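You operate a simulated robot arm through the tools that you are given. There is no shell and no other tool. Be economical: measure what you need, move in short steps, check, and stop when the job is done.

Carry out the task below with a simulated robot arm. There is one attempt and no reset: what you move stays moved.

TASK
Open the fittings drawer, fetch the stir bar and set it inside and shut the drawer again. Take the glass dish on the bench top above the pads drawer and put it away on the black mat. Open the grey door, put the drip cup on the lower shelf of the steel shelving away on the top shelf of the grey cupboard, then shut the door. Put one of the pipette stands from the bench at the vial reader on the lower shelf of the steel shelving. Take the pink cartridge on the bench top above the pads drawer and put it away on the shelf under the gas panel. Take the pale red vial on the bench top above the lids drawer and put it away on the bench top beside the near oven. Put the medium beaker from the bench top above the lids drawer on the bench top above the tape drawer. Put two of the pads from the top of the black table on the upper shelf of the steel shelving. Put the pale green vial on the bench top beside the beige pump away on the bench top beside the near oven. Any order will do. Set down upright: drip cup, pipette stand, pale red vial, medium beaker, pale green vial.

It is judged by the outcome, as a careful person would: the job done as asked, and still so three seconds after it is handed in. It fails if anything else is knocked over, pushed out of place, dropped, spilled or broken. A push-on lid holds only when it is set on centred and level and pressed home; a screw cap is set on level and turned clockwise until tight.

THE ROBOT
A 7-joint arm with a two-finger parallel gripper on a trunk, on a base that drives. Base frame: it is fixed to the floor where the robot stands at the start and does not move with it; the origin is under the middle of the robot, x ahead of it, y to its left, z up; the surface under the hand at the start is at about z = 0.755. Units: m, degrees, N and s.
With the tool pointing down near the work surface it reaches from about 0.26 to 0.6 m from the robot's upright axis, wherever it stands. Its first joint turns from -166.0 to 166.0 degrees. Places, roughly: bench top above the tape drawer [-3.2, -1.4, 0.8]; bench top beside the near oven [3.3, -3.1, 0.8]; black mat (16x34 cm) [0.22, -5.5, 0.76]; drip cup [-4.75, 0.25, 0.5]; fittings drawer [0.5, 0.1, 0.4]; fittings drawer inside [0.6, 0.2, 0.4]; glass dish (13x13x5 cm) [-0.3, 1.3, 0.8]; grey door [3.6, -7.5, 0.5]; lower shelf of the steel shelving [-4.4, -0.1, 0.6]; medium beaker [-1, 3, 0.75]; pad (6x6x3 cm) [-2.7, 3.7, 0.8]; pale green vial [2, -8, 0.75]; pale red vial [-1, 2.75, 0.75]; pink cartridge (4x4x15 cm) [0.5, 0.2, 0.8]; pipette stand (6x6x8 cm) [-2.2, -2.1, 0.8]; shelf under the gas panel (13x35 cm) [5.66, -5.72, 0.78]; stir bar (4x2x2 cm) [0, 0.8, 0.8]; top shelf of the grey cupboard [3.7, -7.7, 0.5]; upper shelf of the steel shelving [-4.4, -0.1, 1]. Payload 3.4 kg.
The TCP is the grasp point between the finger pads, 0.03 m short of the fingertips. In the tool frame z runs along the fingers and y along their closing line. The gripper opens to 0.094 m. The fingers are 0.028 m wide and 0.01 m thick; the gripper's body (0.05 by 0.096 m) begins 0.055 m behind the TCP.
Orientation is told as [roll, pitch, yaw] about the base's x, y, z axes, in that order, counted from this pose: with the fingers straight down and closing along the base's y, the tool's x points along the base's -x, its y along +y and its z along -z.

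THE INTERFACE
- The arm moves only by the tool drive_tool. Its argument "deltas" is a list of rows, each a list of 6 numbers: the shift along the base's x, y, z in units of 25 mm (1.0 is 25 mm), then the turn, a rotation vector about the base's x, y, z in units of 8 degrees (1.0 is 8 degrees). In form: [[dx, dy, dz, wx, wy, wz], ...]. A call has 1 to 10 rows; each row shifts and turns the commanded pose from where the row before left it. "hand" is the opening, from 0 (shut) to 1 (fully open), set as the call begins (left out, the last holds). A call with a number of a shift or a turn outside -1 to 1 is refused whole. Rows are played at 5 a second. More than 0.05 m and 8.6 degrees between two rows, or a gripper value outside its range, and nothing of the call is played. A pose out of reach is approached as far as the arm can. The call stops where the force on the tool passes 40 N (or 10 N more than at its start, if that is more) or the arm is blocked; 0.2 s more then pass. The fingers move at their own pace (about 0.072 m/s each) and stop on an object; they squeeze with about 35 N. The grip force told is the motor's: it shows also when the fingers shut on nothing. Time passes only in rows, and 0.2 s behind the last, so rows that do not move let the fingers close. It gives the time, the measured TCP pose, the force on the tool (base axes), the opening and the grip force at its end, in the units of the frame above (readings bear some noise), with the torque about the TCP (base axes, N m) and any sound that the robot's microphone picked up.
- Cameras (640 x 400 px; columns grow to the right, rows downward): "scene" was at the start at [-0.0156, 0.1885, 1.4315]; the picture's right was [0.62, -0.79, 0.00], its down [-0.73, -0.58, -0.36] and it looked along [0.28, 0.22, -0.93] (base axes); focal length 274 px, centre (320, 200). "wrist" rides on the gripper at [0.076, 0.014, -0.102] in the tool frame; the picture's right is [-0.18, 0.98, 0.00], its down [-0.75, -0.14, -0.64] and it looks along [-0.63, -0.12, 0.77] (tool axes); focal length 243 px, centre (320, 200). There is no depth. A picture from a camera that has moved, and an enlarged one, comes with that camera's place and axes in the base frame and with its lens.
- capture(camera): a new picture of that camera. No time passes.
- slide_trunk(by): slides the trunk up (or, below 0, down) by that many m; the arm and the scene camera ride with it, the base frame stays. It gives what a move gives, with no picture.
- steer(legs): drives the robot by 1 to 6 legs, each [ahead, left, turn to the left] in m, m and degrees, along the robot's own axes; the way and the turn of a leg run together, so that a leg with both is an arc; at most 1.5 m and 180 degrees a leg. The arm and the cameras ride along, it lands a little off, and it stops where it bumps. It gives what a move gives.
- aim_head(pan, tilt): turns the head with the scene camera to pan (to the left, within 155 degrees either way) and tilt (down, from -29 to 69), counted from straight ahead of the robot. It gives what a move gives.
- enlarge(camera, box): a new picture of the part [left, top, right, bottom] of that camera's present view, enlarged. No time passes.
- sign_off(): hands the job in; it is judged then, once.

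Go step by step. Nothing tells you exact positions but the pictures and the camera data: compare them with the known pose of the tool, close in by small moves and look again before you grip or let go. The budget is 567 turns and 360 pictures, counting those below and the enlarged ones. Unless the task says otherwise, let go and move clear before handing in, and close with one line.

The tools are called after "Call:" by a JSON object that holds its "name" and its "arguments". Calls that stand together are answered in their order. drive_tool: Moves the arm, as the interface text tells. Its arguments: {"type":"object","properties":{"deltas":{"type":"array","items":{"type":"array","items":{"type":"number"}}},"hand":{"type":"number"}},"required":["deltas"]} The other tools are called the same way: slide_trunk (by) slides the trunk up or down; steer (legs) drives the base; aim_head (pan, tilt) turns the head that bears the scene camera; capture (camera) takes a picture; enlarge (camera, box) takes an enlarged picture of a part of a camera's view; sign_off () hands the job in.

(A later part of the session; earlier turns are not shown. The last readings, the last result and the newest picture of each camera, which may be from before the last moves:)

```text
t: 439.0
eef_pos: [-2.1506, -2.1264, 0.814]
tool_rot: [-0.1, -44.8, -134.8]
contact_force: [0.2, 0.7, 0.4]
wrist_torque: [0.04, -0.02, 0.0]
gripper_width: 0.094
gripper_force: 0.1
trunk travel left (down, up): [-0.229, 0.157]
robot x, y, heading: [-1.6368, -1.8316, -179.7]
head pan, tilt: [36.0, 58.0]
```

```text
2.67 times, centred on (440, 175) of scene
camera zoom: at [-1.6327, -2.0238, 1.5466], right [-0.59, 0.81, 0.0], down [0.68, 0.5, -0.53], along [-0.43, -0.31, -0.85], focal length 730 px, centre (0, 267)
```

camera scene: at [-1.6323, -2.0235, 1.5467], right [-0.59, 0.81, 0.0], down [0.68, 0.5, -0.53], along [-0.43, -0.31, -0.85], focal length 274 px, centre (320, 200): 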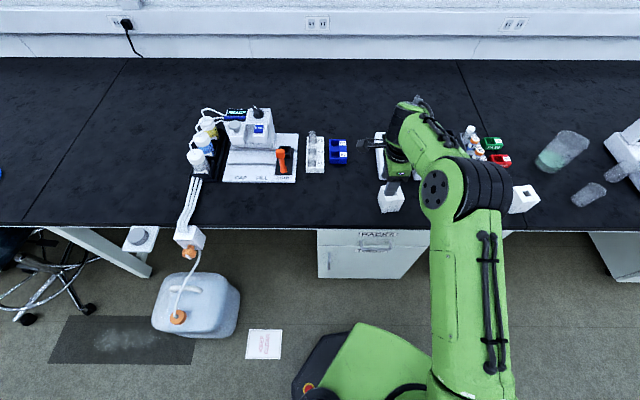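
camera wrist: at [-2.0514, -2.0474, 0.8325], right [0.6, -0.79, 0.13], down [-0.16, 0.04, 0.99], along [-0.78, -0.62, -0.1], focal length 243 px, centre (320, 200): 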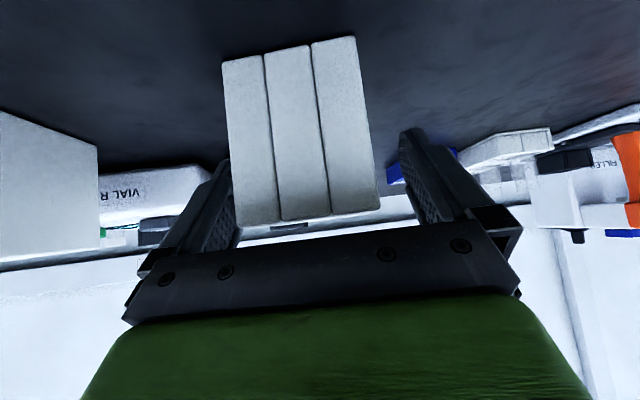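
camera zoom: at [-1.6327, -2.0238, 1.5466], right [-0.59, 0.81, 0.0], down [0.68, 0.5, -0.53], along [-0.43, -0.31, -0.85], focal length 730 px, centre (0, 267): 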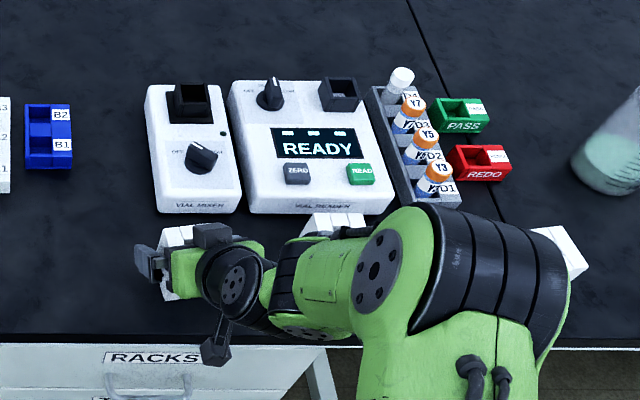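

Call:
{"name": "drive_tool", "arguments": {"deltas": [[-0.2, 0.26, 0, 0, 0, 0], [0, 0, 0, 0, 0, 0]]}}

Call:
{"name": "drive_tool", "arguments": {"deltas": [[0, 0, 0, 0, 0, 0], [0, 0, 0, 0, 0, 0], [0, 0, 0, 0, 0, 0]], "hand": 0}}

Call:
{"name": "drive_tool", "arguments": {"deltas": [[0, 0, 0.5, 0, 0, 0], [0, 0, 0.8, 0, 0, 0], [0, 0, 1, 0, 0, 0], [0, 0, 1, 0, 0, 0], [0, 0, 1, 0, 0, 0], [0, 0, 1, 0, 0, 0]]}}

Call:
{"name": "capture", "arguments": {"camera": "wrist"}}

```text
t: 439.6
eef_pos: [-2.156, -2.119, 0.8135]
tool_rot: [-0.1, -44.8, -134.8]
contact_force: [-0.1, -0.1, 0.5]
wrist_torque: [-0.02, -0.01, 0.0]
gripper_width: 0.094
gripper_force: 0.1
trunk travel left (down, up): [-0.229, 0.157]
robot x, y, heading: [-1.6363, -1.8332, -179.9]
head pan, tilt: [36.0, 58.0]
```

```text
t: 440.4
eef_pos: [-2.1547, -2.1198, 0.813]
tool_rot: [-0.3, -44.8, -134.8]
contact_force: [0.6, 0.0, 0.3]
wrist_torque: [-0.09, -0.04, -0.02]
gripper_width: 0.0641
gripper_force: 34.6
trunk travel left (down, up): [-0.229, 0.157]
robot x, y, heading: [-1.6381, -1.8301, -179.9]
head pan, tilt: [36.0, 58.0]
```

```text
t: 441.8
eef_pos: [-2.1551, -2.1188, 0.9451]
tool_rot: [-0.2, -44.8, -134.8]
contact_force: [1.1, 0.2, -2.4]
wrist_torque: [0.02, 0.0, 0.01]
gripper_width: 0.0643
gripper_force: 35.6
trunk travel left (down, up): [-0.229, 0.157]
robot x, y, heading: [-1.635, -1.831, -179.9]
head pan, tilt: [36.0, 58.0]
```

```text
237 pictures are left
camera wrist: at [-2.0544, -2.0406, 0.9649], right [0.6, -0.79, 0.13], down [-0.16, 0.04, 0.99], along [-0.78, -0.62, -0.1], focal length 243 px, centre (320, 200)
```

wrist: 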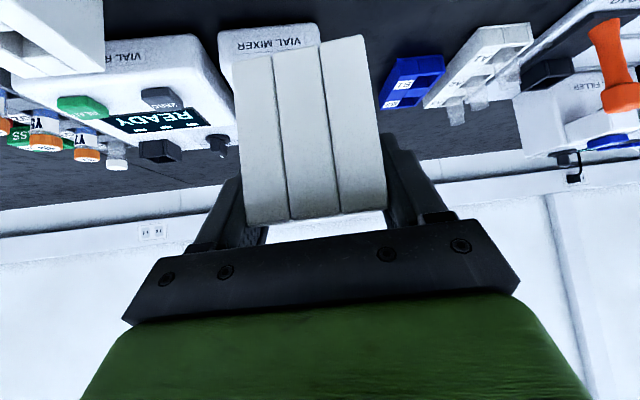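

The stand is held. I'll drive to the steel shelving and look at it.

Call:
{"name": "steer", "arguments": {"legs": [[-0.6, -0.44, 0], [0.87, -1.19, 0], [0.87, -1.19, 0]]}}

Call:
{"name": "aim_head", "arguments": {"pan": 36, "tilt": 25}}

Call:
{"name": "capture", "arguments": {"camera": "scene"}}

```text
t: 459.6
eef_pos: [-3.3039, 0.701, 0.946]
tool_rot: [-0.2, -44.8, -135.0]
contact_force: [0.2, -0.5, -3.3]
wrist_torque: [0.01, 0.02, 0.02]
gripper_width: 0.064
gripper_force: 34.5
trunk travel left (down, up): [-0.229, 0.157]
robot x, y, heading: [-2.7854, 0.9852, -180.0]
head pan, tilt: [36.0, 58.0]
```

```text
t: 460.6
eef_pos: [-3.3038, 0.7013, 0.9462]
tool_rot: [-0.1, -44.9, -135.0]
contact_force: [0.1, 0.0, -1.6]
wrist_torque: [0.0, -0.01, -0.03]
gripper_width: 0.0642
gripper_force: 35.2
trunk travel left (down, up): [-0.229, 0.157]
robot x, y, heading: [-2.7873, 0.9871, -180.2]
head pan, tilt: [36.0, 25.0]
```

```text
236 pictures are left
camera scene: at [-2.8007, 0.781, 1.5943], right [-0.59, 0.81, 0.0], down [0.34, 0.25, -0.91], along [-0.73, -0.53, -0.42], focal length 274 px, centre (320, 200)
```

scene: 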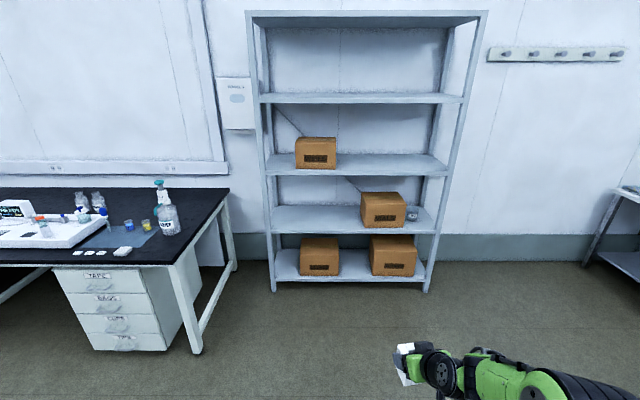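

Call:
{"name": "enlarge", "arguments": {"camera": "scene", "box": [250, 120, 470, 290]}}

```text
2.35 times, centred on (360, 205) of scene
camera zoom: at [-2.8007, 0.781, 1.5943], right [-0.59, 0.81, 0.0], down [0.34, 0.25, -0.91], along [-0.73, -0.53, -0.42], focal length 644 px, centre (226, 188)
```

zoom: 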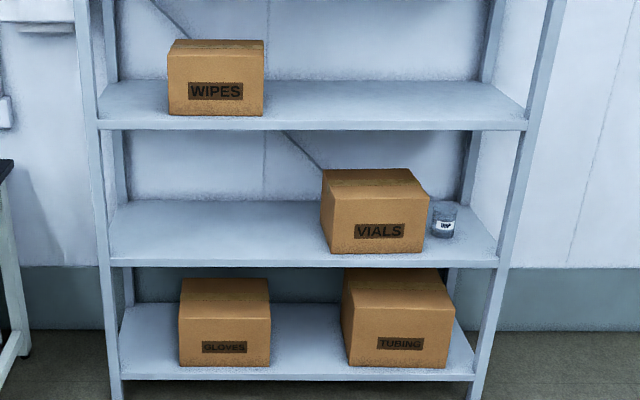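

The lower shelf is at z ≈ 0.605 with its front edge near v -3.40, and the drip cup stands right of the VIALS box. I'll put the stand on the free left part, near u -2.25, so I'm driving in.

Call:
{"name": "steer", "arguments": {"legs": [[0.73, 0.846, 0]]}}

Call:
{"name": "slide_trunk", "arguments": {"by": -0.2}}

Call:
{"name": "aim_head", "arguments": {"pan": 36, "tilt": 45}}

Call:
{"name": "capture", "arguments": {"camera": "scene"}}

Call:
{"name": "capture", "arguments": {"camera": "wrist"}}

```text
t: 466.2
eef_pos: [-4.0148, -0.142, 0.9455]
tool_rot: [-0.2, -44.9, -134.5]
contact_force: [0.3, 0.6, -2.7]
wrist_torque: [-0.01, -0.01, -0.02]
gripper_width: 0.0642
gripper_force: 35.1
trunk travel left (down, up): [-0.229, 0.157]
robot x, y, heading: [-3.4986, 0.1472, -179.7]
head pan, tilt: [36.0, 25.0]
```

```text
t: 468.4
eef_pos: [-4.0156, -0.1418, 0.7439]
tool_rot: [-0.2, -44.8, -134.5]
contact_force: [0.3, 0.5, -2.6]
wrist_torque: [0.01, 0.0, -0.01]
gripper_width: 0.064
gripper_force: 35.0
trunk travel left (down, up): [-0.029, 0.357]
robot x, y, heading: [-3.4969, 0.1467, -179.5]
head pan, tilt: [36.0, 25.0]
```

```text
t: 469.2
eef_pos: [-4.0159, -0.1412, 0.7447]
tool_rot: [-0.3, -44.7, -134.5]
contact_force: [0.3, -0.5, -1.7]
wrist_torque: [0.0, 0.02, 0.0]
gripper_width: 0.0644
gripper_force: 34.7
trunk travel left (down, up): [-0.029, 0.357]
robot x, y, heading: [-3.5023, 0.1446, -179.4]
head pan, tilt: [36.0, 45.0]
```

```text
234 pictures are left
camera scene: at [-3.5039, -0.0508, 1.3635], right [-0.6, 0.8, 0.0], down [0.57, 0.42, -0.71], along [-0.57, -0.42, -0.71], focal length 274 px, centre (320, 200)
```

scene: 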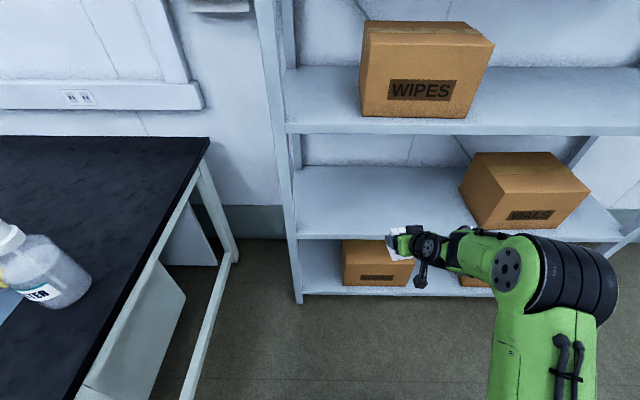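

```text
233 pictures are left
camera wrist: at [-3.916, -0.0628, 0.7642], right [0.61, -0.78, 0.13], down [-0.16, 0.04, 0.99], along [-0.78, -0.62, -0.1], focal length 243 px, centre (320, 200)
```

wrist: 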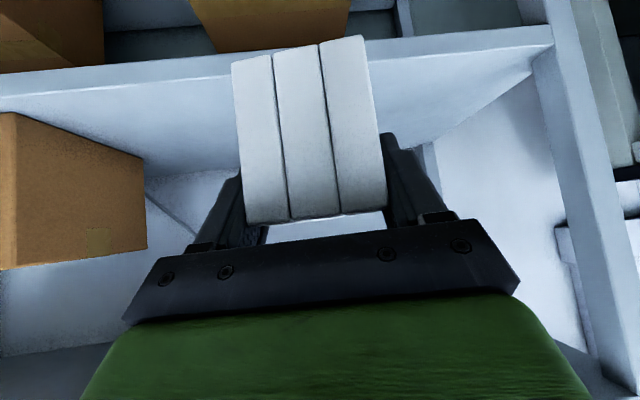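

Call:
{"name": "steer", "arguments": {"legs": [[0.145, 0.106, 0]]}}

Call:
{"name": "capture", "arguments": {"camera": "wrist"}}

Call:
{"name": "capture", "arguments": {"camera": "scene"}}

```text
t: 470.7
eef_pos: [-4.1572, -0.2497, 0.7451]
tool_rot: [-0.1, -44.8, -134.4]
contact_force: [0.1, 0.0, -2.0]
wrist_torque: [-0.01, 0.02, -0.02]
gripper_width: 0.0644
gripper_force: 35.0
trunk travel left (down, up): [-0.029, 0.357]
robot x, y, heading: [-3.6411, 0.0391, -179.2]
head pan, tilt: [36.0, 45.0]
```

```text
232 pictures are left
camera wrist: at [-4.0584, -0.172, 0.7638], right [0.61, -0.78, 0.13], down [-0.16, 0.04, 0.99], along [-0.78, -0.62, -0.1], focal length 243 px, centre (320, 200)
```

wrist: 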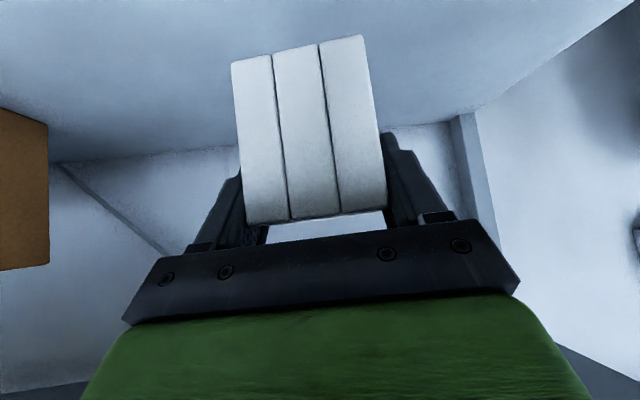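

```text
231 pictures are left
camera scene: at [-3.6466, -0.1596, 1.3634], right [-0.6, 0.8, 0.0], down [0.57, 0.42, -0.71], along [-0.57, -0.42, -0.71], focal length 274 px, centre (320, 200)
```

scene: 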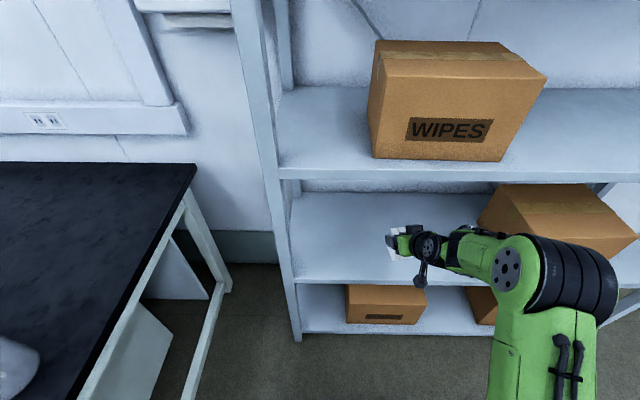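

Call:
{"name": "drive_tool", "arguments": {"deltas": [[0, 0, -1, 0, 0, 0], [0, 0, -0.8, 0, 0, 0], [0, 0, -0.4, 0, 0, 0], [0, 0, -0.2, 0, 0, 0], [0, 0, -0.2, 0, 0, 0], [0, 0, -0.15, 0, 0, 0], [0, 0, -0.15, 0, 0, 0], [0, 0, -0.15, 0, 0, 0]]}}

Call:
{"name": "capture", "arguments": {"camera": "wrist"}}

```text
t: 472.5
eef_pos: [-4.1587, -0.2502, 0.669]
tool_rot: [-0.3, -44.8, -134.3]
contact_force: [-0.1, 0.3, -2.5]
wrist_torque: [0.0, -0.02, -0.02]
gripper_width: 0.0641
gripper_force: 34.6
trunk travel left (down, up): [-0.029, 0.357]
robot x, y, heading: [-3.6415, 0.0379, -179.3]
head pan, tilt: [36.0, 45.0]
```

```text
230 pictures are left
camera wrist: at [-4.0589, -0.1716, 0.6884], right [0.61, -0.78, 0.13], down [-0.16, 0.04, 0.99], along [-0.78, -0.62, -0.1], focal length 243 px, centre (320, 200)
```

wrist: 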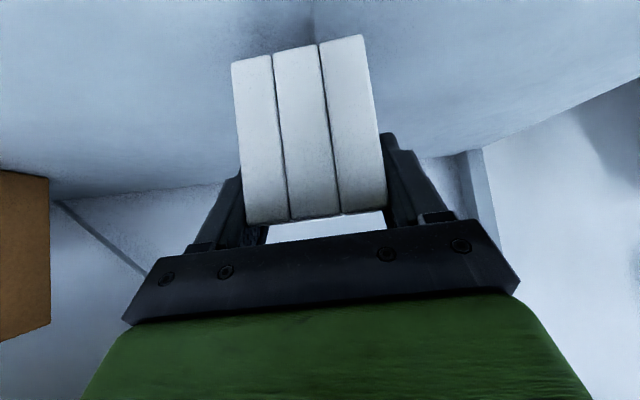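

Call:
{"name": "drive_tool", "arguments": {"deltas": [[0, 0, -0.12, 0, 0, 0], [0, 0, -0.12, 0, 0, 0], [0, 0, -0.12, 0, 0, 0], [0, 0, -0.12, 0, 0, 0]]}}

Call:
{"name": "drive_tool", "arguments": {"deltas": [[0, 0, -0.1, 0, 0, 0], [0, 0, -0.1, 0, 0, 0], [0, 0, -0.1, 0, 0, 0]]}}

```text
t: 473.5
eef_pos: [-4.1562, -0.2515, 0.6563]
tool_rot: [-0.3, -44.8, -134.3]
contact_force: [0.6, 0.1, -3.1]
wrist_torque: [0.05, -0.04, -0.02]
gripper_width: 0.0639
gripper_force: 35.3
trunk travel left (down, up): [-0.029, 0.357]
robot x, y, heading: [-3.643, 0.037, -179.5]
head pan, tilt: [36.0, 45.0]
```

```text
t: 474.3
eef_pos: [-4.1565, -0.2506, 0.6491]
tool_rot: [-0.2, -44.9, -134.5]
contact_force: [-0.1, 0.1, -1.5]
wrist_torque: [0.0, 0.01, -0.03]
gripper_width: 0.0641
gripper_force: 34.8
trunk travel left (down, up): [-0.029, 0.357]
robot x, y, heading: [-3.6439, 0.0405, -179.5]
head pan, tilt: [36.0, 45.0]
```

Call:
{"name": "drive_tool", "arguments": {"deltas": [[0, 0, -0.12, 0, 0, 0], [0, 0, -0.12, 0, 0, 0], [0, 0, -0.12, 0, 0, 0], [0, 0, -0.12, 0, 0, 0], [0, 0, -0.12, 0, 0, 0]]}}

Call:
{"name": "capture", "arguments": {"camera": "scene"}}

```text
t: 475.5
eef_pos: [-4.1573, -0.2508, 0.6387]
tool_rot: [-0.3, -45.4, -134.4]
contact_force: [3.6, 3.1, 18.8]
wrist_torque: [0.49, -0.86, 0.06]
gripper_width: 0.0639
gripper_force: 35.3
trunk travel left (down, up): [-0.029, 0.357]
robot x, y, heading: [-3.6455, 0.0366, -179.4]
head pan, tilt: [36.0, 45.0]
```

```text
229 pictures are left
camera scene: at [-3.6434, -0.1575, 1.3639], right [-0.6, 0.8, 0.0], down [0.57, 0.42, -0.71], along [-0.57, -0.42, -0.71], focal length 274 px, centre (320, 200)
```

scene: 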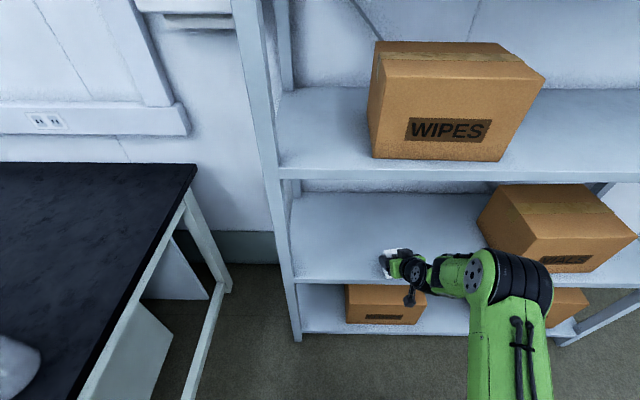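

Call:
{"name": "enlarge", "arguments": {"camera": "scene", "box": [340, 220, 480, 320]}}

Call:
{"name": "capture", "arguments": {"camera": "wrist"}}

```text
4.00 times, centred on (410, 270) of scene
camera zoom: at [-3.6434, -0.1575, 1.3639], right [-0.6, 0.8, 0.0], down [0.57, 0.42, -0.71], along [-0.57, -0.42, -0.71], focal length 1095 px, centre (-40, -80)
```

zoom: 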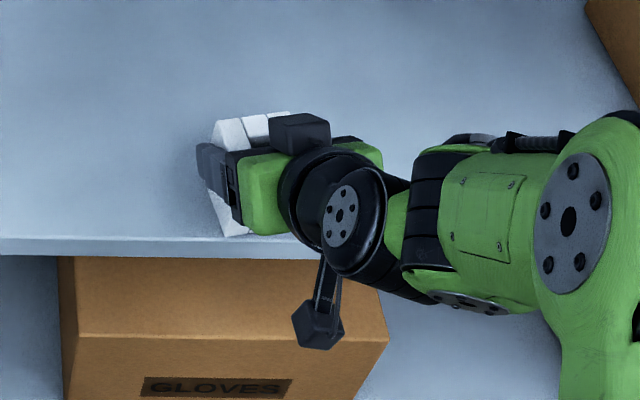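

```text
227 pictures are left
camera wrist: at [-4.0581, -0.1719, 0.6566], right [0.61, -0.78, 0.13], down [-0.15, 0.04, 0.99], along [-0.78, -0.62, -0.09], focal length 243 px, centre (320, 200)
```

wrist: 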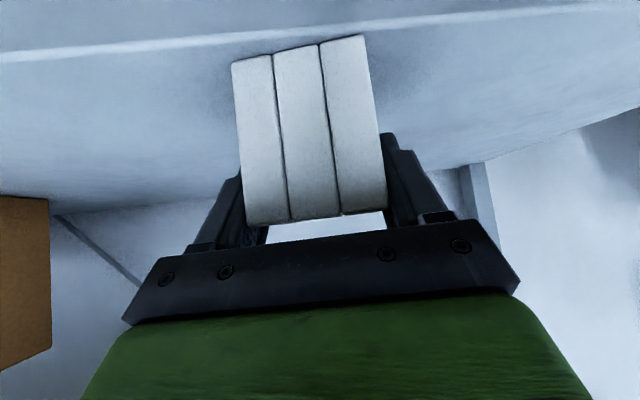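

The stand sits right at the shelf's edge. I'll lift slightly and move 6 cm further in.

Call:
{"name": "drive_tool", "arguments": {"deltas": [[0, 0, 0.4, 0, 0, 0], [0, 0, 0.3, 0, 0, 0]]}}

Call:
{"name": "steer", "arguments": {"legs": [[0.049, 0.036, 0]]}}

Call:
{"name": "drive_tool", "arguments": {"deltas": [[0, 0, -0.2, 0, 0, 0], [0, 0, -0.15, 0, 0, 0], [0, 0, -0.12, 0, 0, 0], [0, 0, -0.1, 0, 0, 0]]}}

Call:
{"name": "capture", "arguments": {"camera": "wrist"}}

```text
t: 476.1
eef_pos: [-4.1558, -0.2501, 0.6513]
tool_rot: [-0.3, -44.8, -134.3]
contact_force: [-0.3, -0.1, -2.4]
wrist_torque: [0.0, -0.02, -0.01]
gripper_width: 0.0643
gripper_force: 34.9
trunk travel left (down, up): [-0.029, 0.357]
robot x, y, heading: [-3.6381, 0.0363, -179.7]
head pan, tilt: [36.0, 45.0]
```

```text
t: 477.1
eef_pos: [-4.2048, -0.2884, 0.6521]
tool_rot: [-0.2, -44.8, -134.4]
contact_force: [-1.0, 0.8, -2.1]
wrist_torque: [0.01, -0.03, 0.0]
gripper_width: 0.0638
gripper_force: 35.3
trunk travel left (down, up): [-0.029, 0.357]
robot x, y, heading: [-3.6913, 0.0029, -179.2]
head pan, tilt: [36.0, 45.0]
```

```text
t: 478.1
eef_pos: [-4.2048, -0.2873, 0.6384]
tool_rot: [-0.2, -44.9, -134.4]
contact_force: [0.2, 0.8, 2.0]
wrist_torque: [-0.14, 0.03, 0.04]
gripper_width: 0.0639
gripper_force: 34.6
trunk travel left (down, up): [-0.029, 0.357]
robot x, y, heading: [-3.6904, 0.0033, -179.2]
head pan, tilt: [36.0, 45.0]
```

```text
226 pictures are left
camera wrist: at [-4.1064, -0.2084, 0.6575], right [0.61, -0.78, 0.13], down [-0.15, 0.04, 0.99], along [-0.78, -0.62, -0.1], focal length 243 px, centre (320, 200)
```

wrist: 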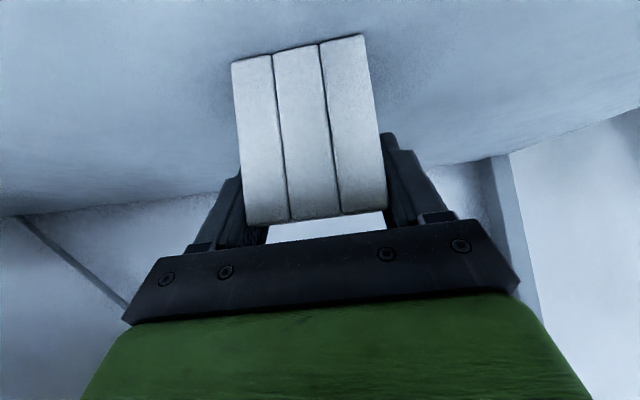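

Call:
{"name": "drive_tool", "arguments": {"deltas": [[0, 0, -0.05, 0, 0, 0], [0, 0, 0, 0, 0, 0]]}}

Call:
{"name": "drive_tool", "arguments": {"deltas": [[0, 0, 0, 0, 0, 0], [0, 0, 0, 0, 0, 0], [0, 0, 0, 0, 0, 0], [0.49, 0.5, 0.7, 0, 0, 0], [0.49, 0.5, 0.7, 0, 0, 0], [0.49, 0.5, 0.7, 0, 0, 0], [0.49, 0.5, 0.7, 0, 0, 0], [0.49, 0.5, 0.7, 0, 0, 0]], "hand": 1}}

Call:
{"name": "capture", "arguments": {"camera": "wrist"}}

Call:
{"name": "capture", "arguments": {"camera": "scene"}}

```text
t: 478.7
eef_pos: [-4.2043, -0.2869, 0.6383]
tool_rot: [-0.3, -45.0, -134.4]
contact_force: [1.4, 2.2, 9.8]
wrist_torque: [-0.3, 0.08, 0.01]
gripper_width: 0.0641
gripper_force: 34.6
trunk travel left (down, up): [-0.029, 0.357]
robot x, y, heading: [-3.6873, 0.0003, -179.5]
head pan, tilt: [36.0, 45.0]
```

```text
t: 480.5
eef_pos: [-4.1434, -0.2241, 0.7235]
tool_rot: [-0.2, -44.9, -134.4]
contact_force: [1.1, 0.6, 0.9]
wrist_torque: [-0.02, -0.01, 0.0]
gripper_width: 0.0941
gripper_force: 0.0
trunk travel left (down, up): [-0.029, 0.357]
robot x, y, heading: [-3.692, -0.0019, -179.7]
head pan, tilt: [36.0, 45.0]
```

```text
225 pictures are left
camera wrist: at [-4.0447, -0.1456, 0.7427], right [0.61, -0.78, 0.13], down [-0.16, 0.04, 0.99], along [-0.78, -0.62, -0.1], focal length 243 px, centre (320, 200)
```

wrist: 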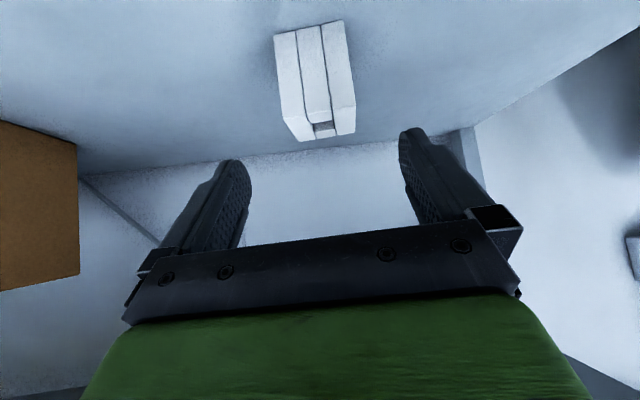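

```text
224 pictures are left
camera scene: at [-3.6939, -0.1954, 1.3635], right [-0.6, 0.8, 0.0], down [0.57, 0.42, -0.71], along [-0.57, -0.42, -0.71], focal length 274 px, centre (320, 200)
```

scene: 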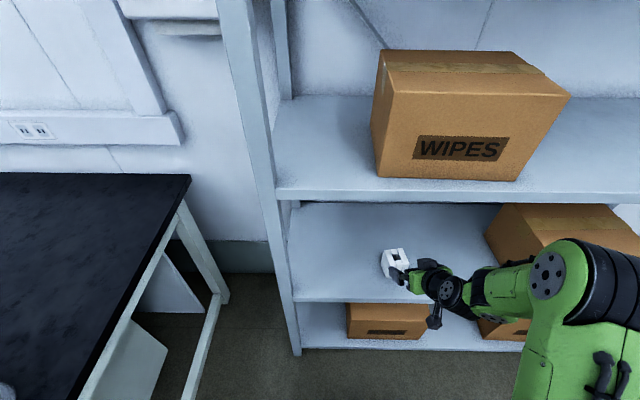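

The stand is upright on the lower shelf. Next is the drip cup on the same shelf, right of the VIALS box.

Call:
{"name": "steer", "arguments": {"legs": [[-0.177, -0.13, 0], [0.418, -0.569, 0]]}}

Call:
{"name": "capture", "arguments": {"camera": "scene"}}

Call:
{"name": "capture", "arguments": {"camera": "wrist"}}

```text
t: 485.6
eef_pos: [-4.3942, 0.4523, 0.7233]
tool_rot: [-0.3, -44.9, -133.8]
contact_force: [0.0, 0.3, -0.4]
wrist_torque: [0.0, 0.02, -0.02]
gripper_width: 0.0939
gripper_force: 0.1
trunk travel left (down, up): [-0.029, 0.357]
robot x, y, heading: [-3.9413, 0.6876, -178.7]
head pan, tilt: [36.0, 45.0]
```

```text
223 pictures are left
camera scene: at [-3.9449, 0.4869, 1.3635], right [-0.6, 0.8, 0.0], down [0.56, 0.43, -0.71], along [-0.56, -0.43, -0.71], focal length 274 px, centre (320, 200)
```

scene: 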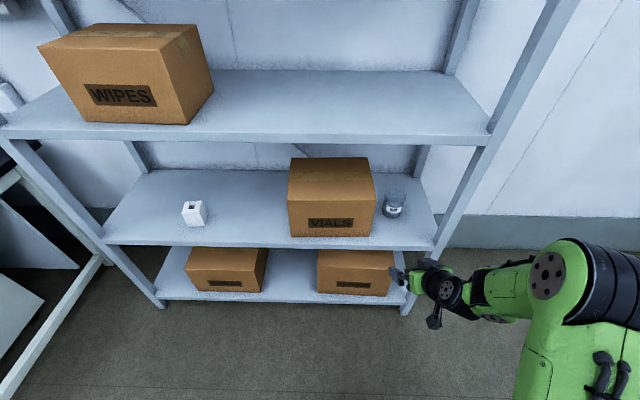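

```text
222 pictures are left
camera wrist: at [-4.2962, 0.5332, 0.7424], right [0.62, -0.78, 0.13], down [-0.16, 0.04, 0.99], along [-0.77, -0.63, -0.1], focal length 243 px, centre (320, 200)
```

wrist: 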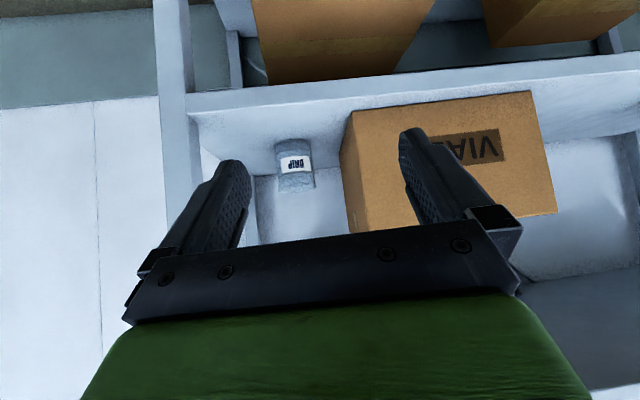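

Call:
{"name": "enlarge", "arguments": {"camera": "scene", "box": [340, 160, 460, 260]}}

Call:
{"name": "enlarge", "arguments": {"camera": "wrist", "box": [220, 90, 400, 230]}}

```text
4.00 times, centred on (400, 210) of scene
camera zoom: at [-3.9449, 0.4869, 1.3635], right [-0.6, 0.8, 0.0], down [0.56, 0.43, -0.71], along [-0.56, -0.43, -0.71], focal length 1095 px, centre (0, 160)
```

zoom: 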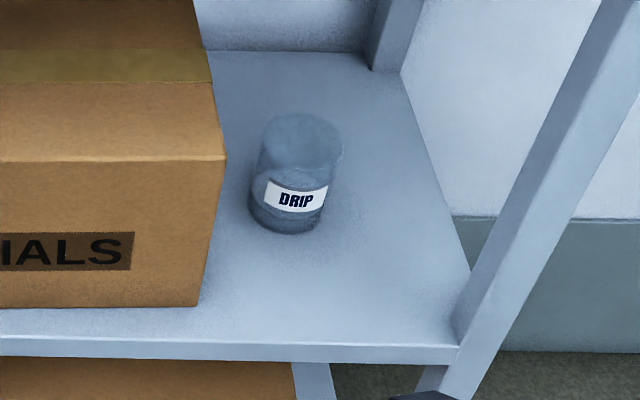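

```text
2.86 times, centred on (310, 160) of wrist
camera zoom: at [-4.2962, 0.5332, 0.7424], right [0.62, -0.78, 0.13], down [-0.16, 0.04, 0.99], along [-0.77, -0.63, -0.1], focal length 693 px, centre (349, 314)
```

zoom: 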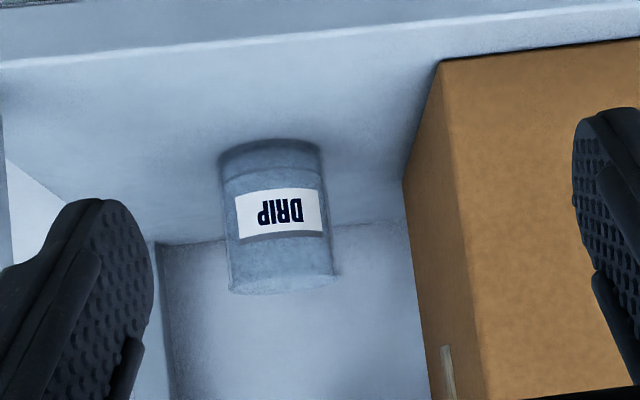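

Call:
{"name": "drive_tool", "arguments": {"deltas": [[0, 0, 0, 0, 0, -0.62], [0, 0, 0, 0, 0, -0.62], [-0.64, 0.87, 0, 0, 0, 0]]}}

Call:
{"name": "steer", "arguments": {"legs": [[0.164, 0.115, 0]]}}

Call:
{"name": "capture", "arguments": {"camera": "wrist"}}

Call:
{"name": "capture", "arguments": {"camera": "scene"}}

```text
t: 486.4
eef_pos: [-4.4108, 0.4749, 0.7228]
tool_rot: [-0.2, -44.8, -143.9]
contact_force: [0.3, 0.1, 0.2]
wrist_torque: [0.0, 0.02, 0.0]
gripper_width: 0.094
gripper_force: 0.1
trunk travel left (down, up): [-0.029, 0.357]
robot x, y, heading: [-3.9429, 0.6868, -179.0]
head pan, tilt: [36.0, 45.0]
```

```text
t: 488.0
eef_pos: [-4.5742, 0.3518, 0.7218]
tool_rot: [-0.2, -44.8, -143.6]
contact_force: [-0.3, -0.8, -1.3]
wrist_torque: [0.0, 0.03, 0.0]
gripper_width: 0.0943
gripper_force: 0.1
trunk travel left (down, up): [-0.029, 0.357]
robot x, y, heading: [-4.1102, 0.5628, -178.7]
head pan, tilt: [36.0, 45.0]
```

```text
219 pictures are left
camera wrist: at [-4.4639, 0.4144, 0.7413], right [0.48, -0.87, 0.13], down [-0.15, 0.06, 0.99], along [-0.87, -0.49, -0.1], focal length 243 px, centre (320, 200)
```

wrist: 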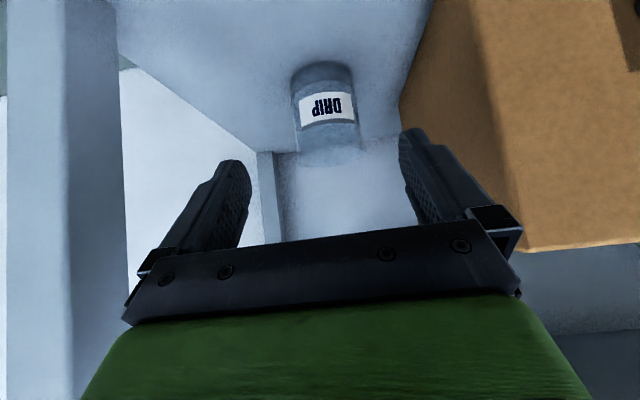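

```text
218 pictures are left
camera scene: at [-4.1099, 0.3651, 1.3634], right [-0.61, 0.8, 0.0], down [0.56, 0.43, -0.71], along [-0.56, -0.43, -0.71], focal length 274 px, centre (320, 200)
```

scene: 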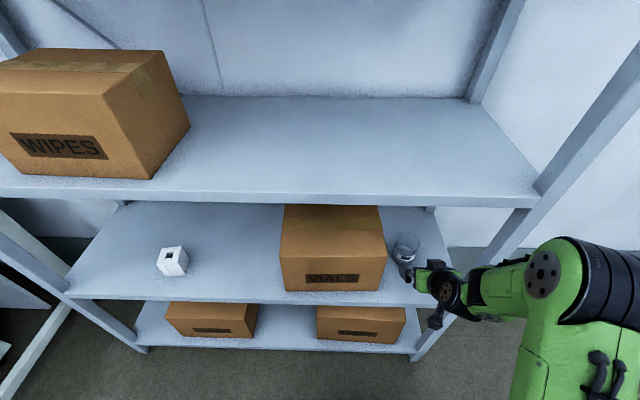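

Call:
{"name": "drive_tool", "arguments": {"deltas": [[-0.78, -0.575, -0.59, 0, 0, 0], [-0.78, -0.575, -0.59, 0, 0, 0], [-0.78, -0.575, -0.59, 0, 0, 0], [-0.78, -0.575, -0.59, 0, 0, 0]]}}

Call:
{"name": "capture", "arguments": {"camera": "wrist"}}

```text
t: 489.0
eef_pos: [-4.6513, 0.2943, 0.6649]
tool_rot: [-0.2, -44.6, -143.7]
contact_force: [-0.4, 0.0, 0.6]
wrist_torque: [0.01, 0.0, 0.02]
gripper_width: 0.094
gripper_force: 0.1
trunk travel left (down, up): [-0.029, 0.357]
robot x, y, heading: [-4.106, 0.5662, -178.7]
head pan, tilt: [36.0, 45.0]
```

```text
217 pictures are left
camera wrist: at [-4.5415, 0.3561, 0.6838], right [0.48, -0.87, 0.13], down [-0.15, 0.06, 0.99], along [-0.87, -0.49, -0.1], focal length 243 px, centre (320, 200)
```

wrist: 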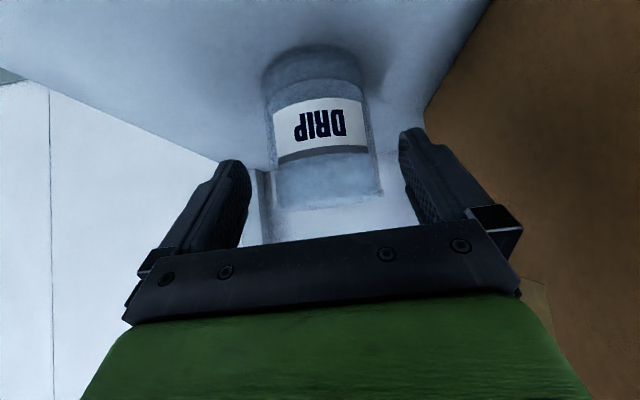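

Call:
{"name": "drive_tool", "arguments": {"deltas": [[-0.75, -0.55, -0.59, 0, 0, 0], [0, 0, 0, 0, 0, 0]]}}

Call:
{"name": "capture", "arguments": {"camera": "wrist"}}

```text
t: 489.6
eef_pos: [-4.67, 0.2804, 0.6494]
tool_rot: [-0.2, -44.8, -143.6]
contact_force: [0.5, 0.1, 0.4]
wrist_torque: [0.0, 0.01, 0.01]
gripper_width: 0.094
gripper_force: 0.0
trunk travel left (down, up): [-0.029, 0.357]
robot x, y, heading: [-4.1058, 0.5647, -178.8]
head pan, tilt: [36.0, 45.0]
```

```text
216 pictures are left
camera wrist: at [-4.5597, 0.3422, 0.6681], right [0.48, -0.87, 0.13], down [-0.15, 0.06, 0.99], along [-0.87, -0.49, -0.1], focal length 243 px, centre (320, 200)
```

wrist: 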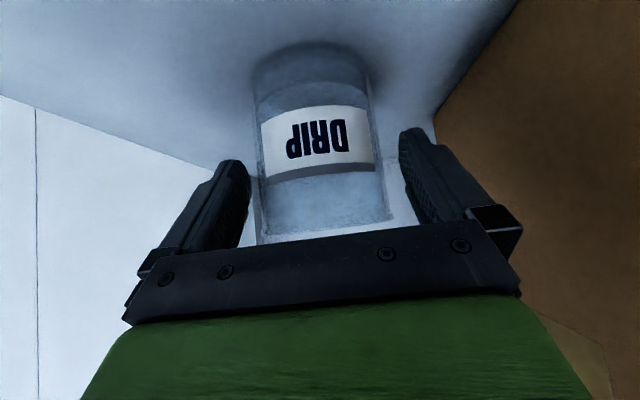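

Well centred. I'll close on the cup and lift.

Call:
{"name": "drive_tool", "arguments": {"deltas": [[0, 0, 0, 0, 0, 0], [0, 0, 0, 0, 0, 0], [0, 0, 0, 0, 0, 0], [0, 0, 0, 0, 0, 0]], "hand": 0}}

Call:
{"name": "drive_tool", "arguments": {"deltas": [[0, 0, 0.3, 0, 0, 0], [0, 0, 0.5, 0, 0, 0], [0, 0, 0.7, 0, 0, 0], [0, 0, 0.7, 0, 0, 0], [0, 0, 0.6, 0, 0, 0], [0, 0, 0.3, 0, 0, 0]]}}

Call:
{"name": "capture", "arguments": {"camera": "wrist"}}

```text
t: 490.6
eef_pos: [-4.6703, 0.2808, 0.6489]
tool_rot: [-0.2, -44.7, -143.6]
contact_force: [0.2, -0.6, -1.1]
wrist_torque: [0.0, 0.0, -0.01]
gripper_width: 0.0754
gripper_force: 34.6
trunk travel left (down, up): [-0.029, 0.357]
robot x, y, heading: [-4.1094, 0.5616, -178.5]
head pan, tilt: [36.0, 45.0]
```

```text
t: 492.0
eef_pos: [-4.6729, 0.2811, 0.7259]
tool_rot: [-0.2, -44.8, -143.6]
contact_force: [0.9, -0.1, -1.5]
wrist_torque: [0.03, -0.02, 0.01]
gripper_width: 0.0747
gripper_force: 35.2
trunk travel left (down, up): [-0.029, 0.357]
robot x, y, heading: [-4.1062, 0.5603, -178.4]
head pan, tilt: [36.0, 45.0]
```

```text
215 pictures are left
camera wrist: at [-4.5617, 0.3435, 0.7452], right [0.48, -0.87, 0.13], down [-0.15, 0.06, 0.99], along [-0.87, -0.49, -0.1], focal length 243 px, centre (320, 200)
```

wrist: 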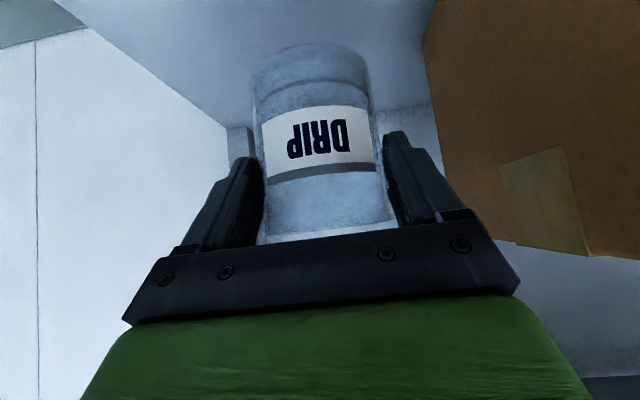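

The drip cup is held level. I'll back out, lift, and drive to the grey cupboard.

Call:
{"name": "steer", "arguments": {"legs": [[-0.28, -0.21, 0]]}}

Call:
{"name": "slide_trunk", "arguments": {"by": 0.15}}

Call:
{"name": "steer", "arguments": {"legs": [[-0.6, -0.44, 0], [-0.6, -0.44, 0], [0, 0, 88], [1.17, 0.858, 0], [1.17, 0.858, 0], [1.17, 0.858, 0]]}}

Call:
{"name": "steer", "arguments": {"legs": [[1.17, 0.858, 0], [1.17, 0.858, 0], [1.0, 0.734, 0]]}}

```text
t: 494.3
eef_pos: [-4.4013, 0.5001, 0.7251]
tool_rot: [-0.1, -44.7, -143.6]
contact_force: [-0.8, -0.8, -1.1]
wrist_torque: [0.02, -0.04, 0.01]
gripper_width: 0.0748
gripper_force: 35.2
trunk travel left (down, up): [-0.029, 0.357]
robot x, y, heading: [-3.8385, 0.7827, -178.9]
head pan, tilt: [36.0, 45.0]
```

```text
t: 496.0
eef_pos: [-4.4021, 0.4987, 0.8765]
tool_rot: [-0.2, -44.8, -143.7]
contact_force: [-0.2, -0.6, -1.1]
wrist_torque: [0.03, -0.03, -0.01]
gripper_width: 0.0749
gripper_force: 34.8
trunk travel left (down, up): [-0.179, 0.207]
robot x, y, heading: [-3.8373, 0.7802, -178.6]
head pan, tilt: [36.0, 45.0]
```

```text
t: 528.0
eef_pos: [0.2145, -2.3725, 0.8757]
tool_rot: [-0.2, -44.8, -53.2]
contact_force: [0.0, 0.7, -0.9]
wrist_torque: [0.02, -0.05, 0.01]
gripper_width: 0.073
gripper_force: 35.2
trunk travel left (down, up): [-0.179, 0.207]
robot x, y, heading: [-0.0743, -1.8163, -88.4]
head pan, tilt: [36.0, 45.0]
```

```text
t: 547.8
eef_pos: [2.7776, -5.6273, 0.8766]
tool_rot: [-0.2, -44.8, -52.7]
contact_force: [-0.3, -0.5, -0.7]
wrist_torque: [0.0, 0.04, 0.03]
gripper_width: 0.0728
gripper_force: 34.9
trunk travel left (down, up): [-0.179, 0.207]
robot x, y, heading: [2.4882, -5.0682, -87.9]
head pan, tilt: [36.0, 45.0]
```

Call:
{"name": "steer", "arguments": {"legs": [[0.756, 0.257, -1], [0.756, 0.257, -1]]}}

Call:
{"name": "aim_head", "arguments": {"pan": 36, "tilt": 40}}

Call:
{"name": "capture", "arguments": {"camera": "scene"}}

Call:
{"name": "capture", "arguments": {"camera": "wrist"}}

```text
t: 556.0
eef_pos: [3.3082, -7.1394, 0.8765]
tool_rot: [-0.2, -44.7, -54.4]
contact_force: [0.8, 0.6, -1.1]
wrist_torque: [0.02, -0.03, 0.0]
gripper_width: 0.073
gripper_force: 34.6
trunk travel left (down, up): [-0.179, 0.207]
robot x, y, heading: [3.0348, -6.5748, -89.1]
head pan, tilt: [36.0, 45.0]
```

```text
t: 556.7
eef_pos: [3.3091, -7.1391, 0.8773]
tool_rot: [-0.2, -44.8, -54.4]
contact_force: [0.3, -0.1, -1.9]
wrist_torque: [0.0, 0.01, 0.01]
gripper_width: 0.0728
gripper_force: 34.8
trunk travel left (down, up): [-0.179, 0.207]
robot x, y, heading: [3.0388, -6.5741, -89.4]
head pan, tilt: [36.0, 40.0]
```

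```text
214 pictures are left
camera scene: at [3.2362, -6.5775, 1.5216], right [-0.8, -0.6, 0.0], down [-0.38, 0.52, -0.77], along [0.46, -0.61, -0.64], focal length 274 px, centre (320, 200)
```

scene: 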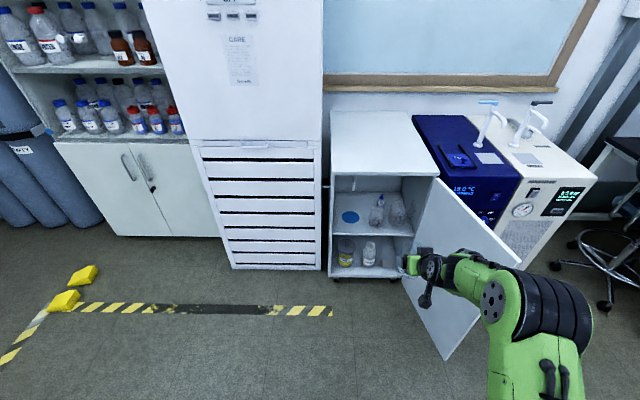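

```text
213 pictures are left
camera wrist: at [3.2474, -7.0299, 0.8958], right [0.88, 0.47, 0.13], down [-0.06, -0.15, 0.99], along [0.48, -0.87, -0.1], focal length 243 px, centre (320, 200)
```

wrist: 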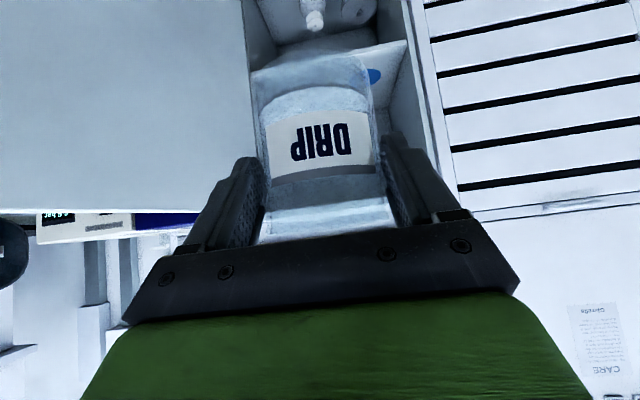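

Call:
{"name": "enlarge", "arguments": {"camera": "scene", "box": [310, 100, 530, 370]}}

Call:
{"name": "enlarge", "arguments": {"camera": "scene", "box": [320, 160, 440, 290]}}

```text
1.48 times, centred on (420, 235) of scene
camera zoom: at [3.2362, -6.5775, 1.5216], right [-0.8, -0.6, 0.0], down [-0.38, 0.52, -0.77], along [0.46, -0.61, -0.64], focal length 406 px, centre (172, 148)
```

zoom: 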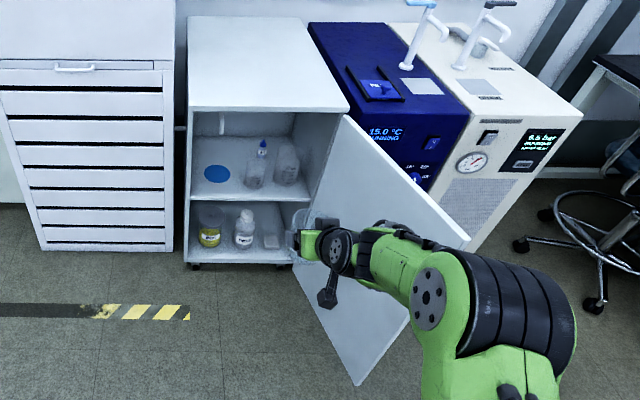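

```text
3.08 times, centred on (380, 225) of scene
camera zoom: at [3.2362, -6.5775, 1.5216], right [-0.8, -0.6, 0.0], down [-0.38, 0.52, -0.77], along [0.46, -0.61, -0.64], focal length 842 px, centre (135, 123)
```

zoom: 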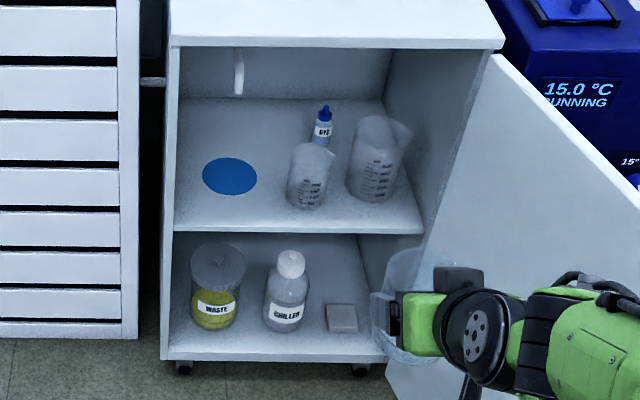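

The top shelf is at z ≈ 0.478, and the area around the blue disc is free, at about u 8.31, v -1.456. I'll align in front of it, then lower and insert.

Call:
{"name": "steer", "arguments": {"legs": [[0.192, 0.264, 0]]}}

Call:
{"name": "slide_trunk", "arguments": {"by": -0.179}}

Call:
{"name": "drive_tool", "arguments": {"deltas": [[0, 0, -1, 0, 0, 0], [0, 0, -1, 0, 0, 0], [0, 0, -1, 0, 0, 0], [0, 0, -1, 0, 0, 0]]}}

Call:
{"name": "capture", "arguments": {"camera": "wrist"}}

Call:
{"name": "aim_head", "arguments": {"pan": 36, "tilt": 50}}

Call:
{"name": "capture", "arguments": {"camera": "scene"}}

```text
t: 558.8
eef_pos: [3.5741, -7.3319, 0.8768]
tool_rot: [-0.2, -44.7, -53.9]
contact_force: [-0.5, -0.2, -1.1]
wrist_torque: [0.02, 0.04, 0.0]
gripper_width: 0.073
gripper_force: 35.5
trunk travel left (down, up): [-0.179, 0.207]
robot x, y, heading: [3.2981, -6.7665, -88.8]
head pan, tilt: [36.0, 40.0]
```

```text
t: 560.8
eef_pos: [3.5731, -7.3308, 0.6986]
tool_rot: [-0.2, -44.8, -54.0]
contact_force: [-0.9, 0.1, -1.6]
wrist_torque: [0.07, 0.0, 0.01]
gripper_width: 0.0728
gripper_force: 34.7
trunk travel left (down, up): [0.0, 0.386]
robot x, y, heading: [3.298, -6.766, -89.2]
head pan, tilt: [36.0, 40.0]
```

```text
t: 561.8
eef_pos: [3.5739, -7.33, 0.598]
tool_rot: [-0.3, -44.8, -54.0]
contact_force: [0.2, 1.0, -0.1]
wrist_torque: [0.04, 0.0, 0.05]
gripper_width: 0.0727
gripper_force: 35.3
trunk travel left (down, up): [0.0, 0.386]
robot x, y, heading: [3.2973, -6.766, -89.0]
head pan, tilt: [36.0, 40.0]
```

```text
210 pictures are left
camera wrist: at [3.5118, -7.2209, 0.6169], right [0.87, 0.47, 0.13], down [-0.06, -0.15, 0.99], along [0.48, -0.87, -0.1], focal length 243 px, centre (320, 200)
```

wrist: 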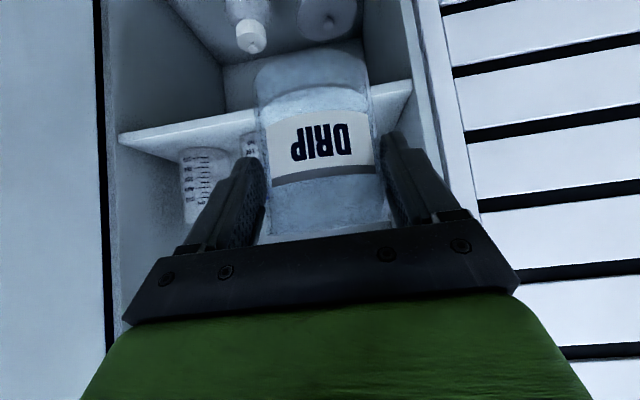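

```text
t: 562.5
eef_pos: [3.5736, -7.3309, 0.5984]
tool_rot: [-0.3, -44.8, -54.0]
contact_force: [-0.7, 0.0, -1.3]
wrist_torque: [0.0, 0.0, -0.01]
gripper_width: 0.0727
gripper_force: 35.2
trunk travel left (down, up): [0.0, 0.386]
robot x, y, heading: [3.2991, -6.7651, -89.0]
head pan, tilt: [36.0, 50.0]
```

```text
209 pictures are left
camera scene: at [3.4939, -6.7627, 1.3289], right [-0.8, -0.6, 0.0], down [-0.46, 0.61, -0.64], along [0.39, -0.51, -0.77], focal length 274 px, centre (320, 200)
```

scene: 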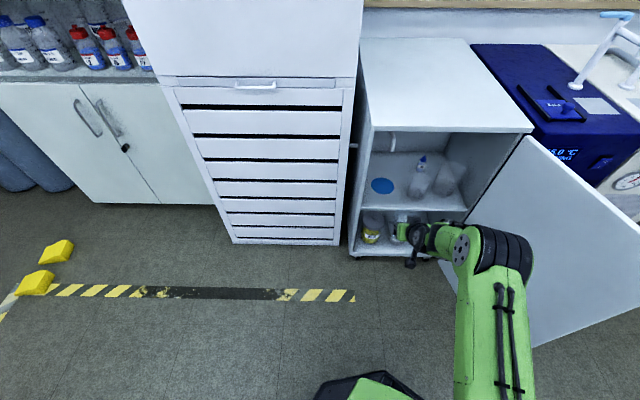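

Call:
{"name": "steer", "arguments": {"legs": [[0.122, 0.087, 0]]}}

Call:
{"name": "capture", "arguments": {"camera": "wrist"}}

Call:
{"name": "enlarge", "arguments": {"camera": "scene", "box": [320, 100, 560, 300]}}

```text
t: 563.9
eef_pos: [3.6633, -7.448, 0.5982]
tool_rot: [-0.2, -44.7, -54.0]
contact_force: [-0.1, 0.2, -0.5]
wrist_torque: [0.03, 0.0, 0.02]
gripper_width: 0.0728
gripper_force: 34.4
trunk travel left (down, up): [0.0, 0.386]
robot x, y, heading: [3.3837, -6.8825, -89.1]
head pan, tilt: [36.0, 50.0]
```

```text
208 pictures are left
camera wrist: at [3.601, -7.3384, 0.6169], right [0.87, 0.47, 0.13], down [-0.06, -0.15, 0.99], along [0.48, -0.87, -0.1], focal length 243 px, centre (320, 200)
```

wrist: 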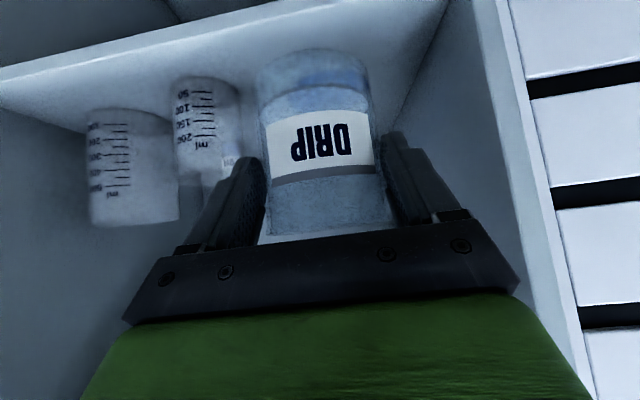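

```text
2.00 times, centred on (440, 200) of scene
camera zoom: at [3.5831, -6.8807, 1.3288], right [-0.8, -0.6, 0.0], down [-0.46, 0.61, -0.64], along [0.39, -0.51, -0.77], focal length 548 px, centre (80, 200)
```

zoom: 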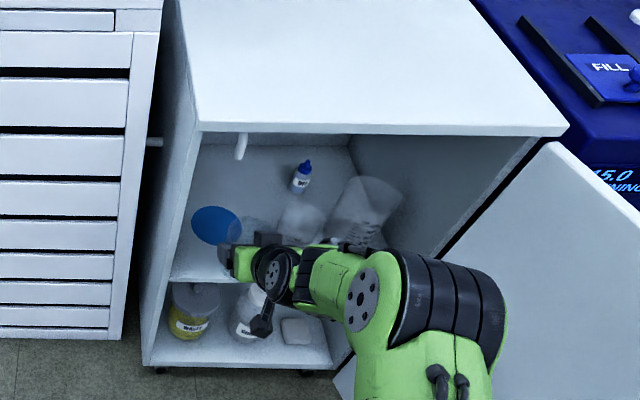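

Call:
{"name": "steer", "arguments": {"legs": [[0.081, 0.072, 0]]}}

Call:
{"name": "capture", "arguments": {"camera": "wrist"}}

Call:
{"name": "enlarge", "arguments": {"camera": "scene", "box": [320, 100, 560, 300]}}

```text
t: 565.1
eef_pos: [3.7361, -7.5266, 0.5982]
tool_rot: [-0.3, -44.7, -53.9]
contact_force: [0.9, 0.1, -0.9]
wrist_torque: [0.02, 0.04, -0.02]
gripper_width: 0.0728
gripper_force: 34.8
trunk travel left (down, up): [0.0, 0.386]
robot x, y, heading: [3.4597, -6.9586, -89.1]
head pan, tilt: [36.0, 50.0]
```

```text
206 pictures are left
camera wrist: at [3.6746, -7.4169, 0.6168], right [0.87, 0.47, 0.13], down [-0.06, -0.15, 0.99], along [0.48, -0.87, -0.1], focal length 243 px, centre (320, 200)
```

wrist: 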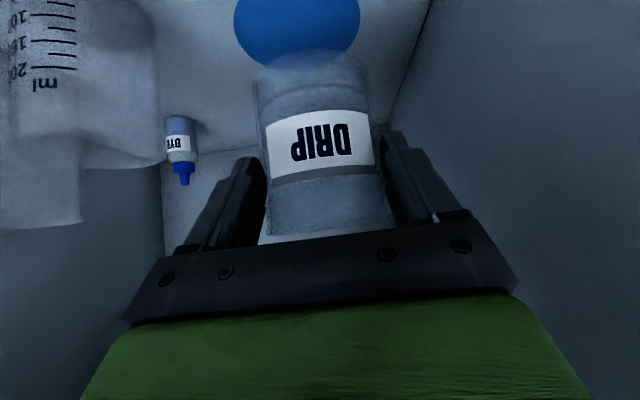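

```text
2.00 times, centred on (440, 200) of scene
camera zoom: at [3.656, -6.9592, 1.3287], right [-0.8, -0.6, 0.0], down [-0.46, 0.61, -0.64], along [0.39, -0.51, -0.77], focal length 548 px, centre (80, 200)
```

zoom: 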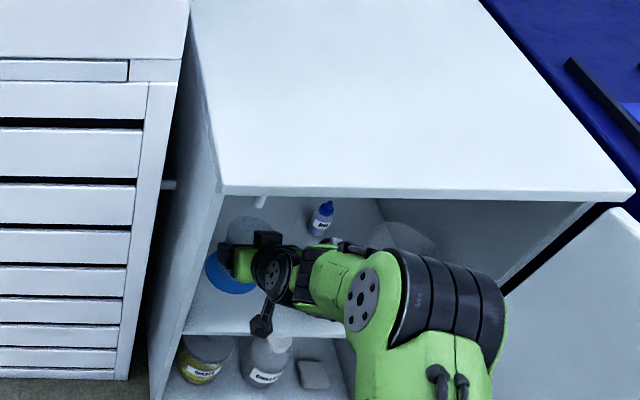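

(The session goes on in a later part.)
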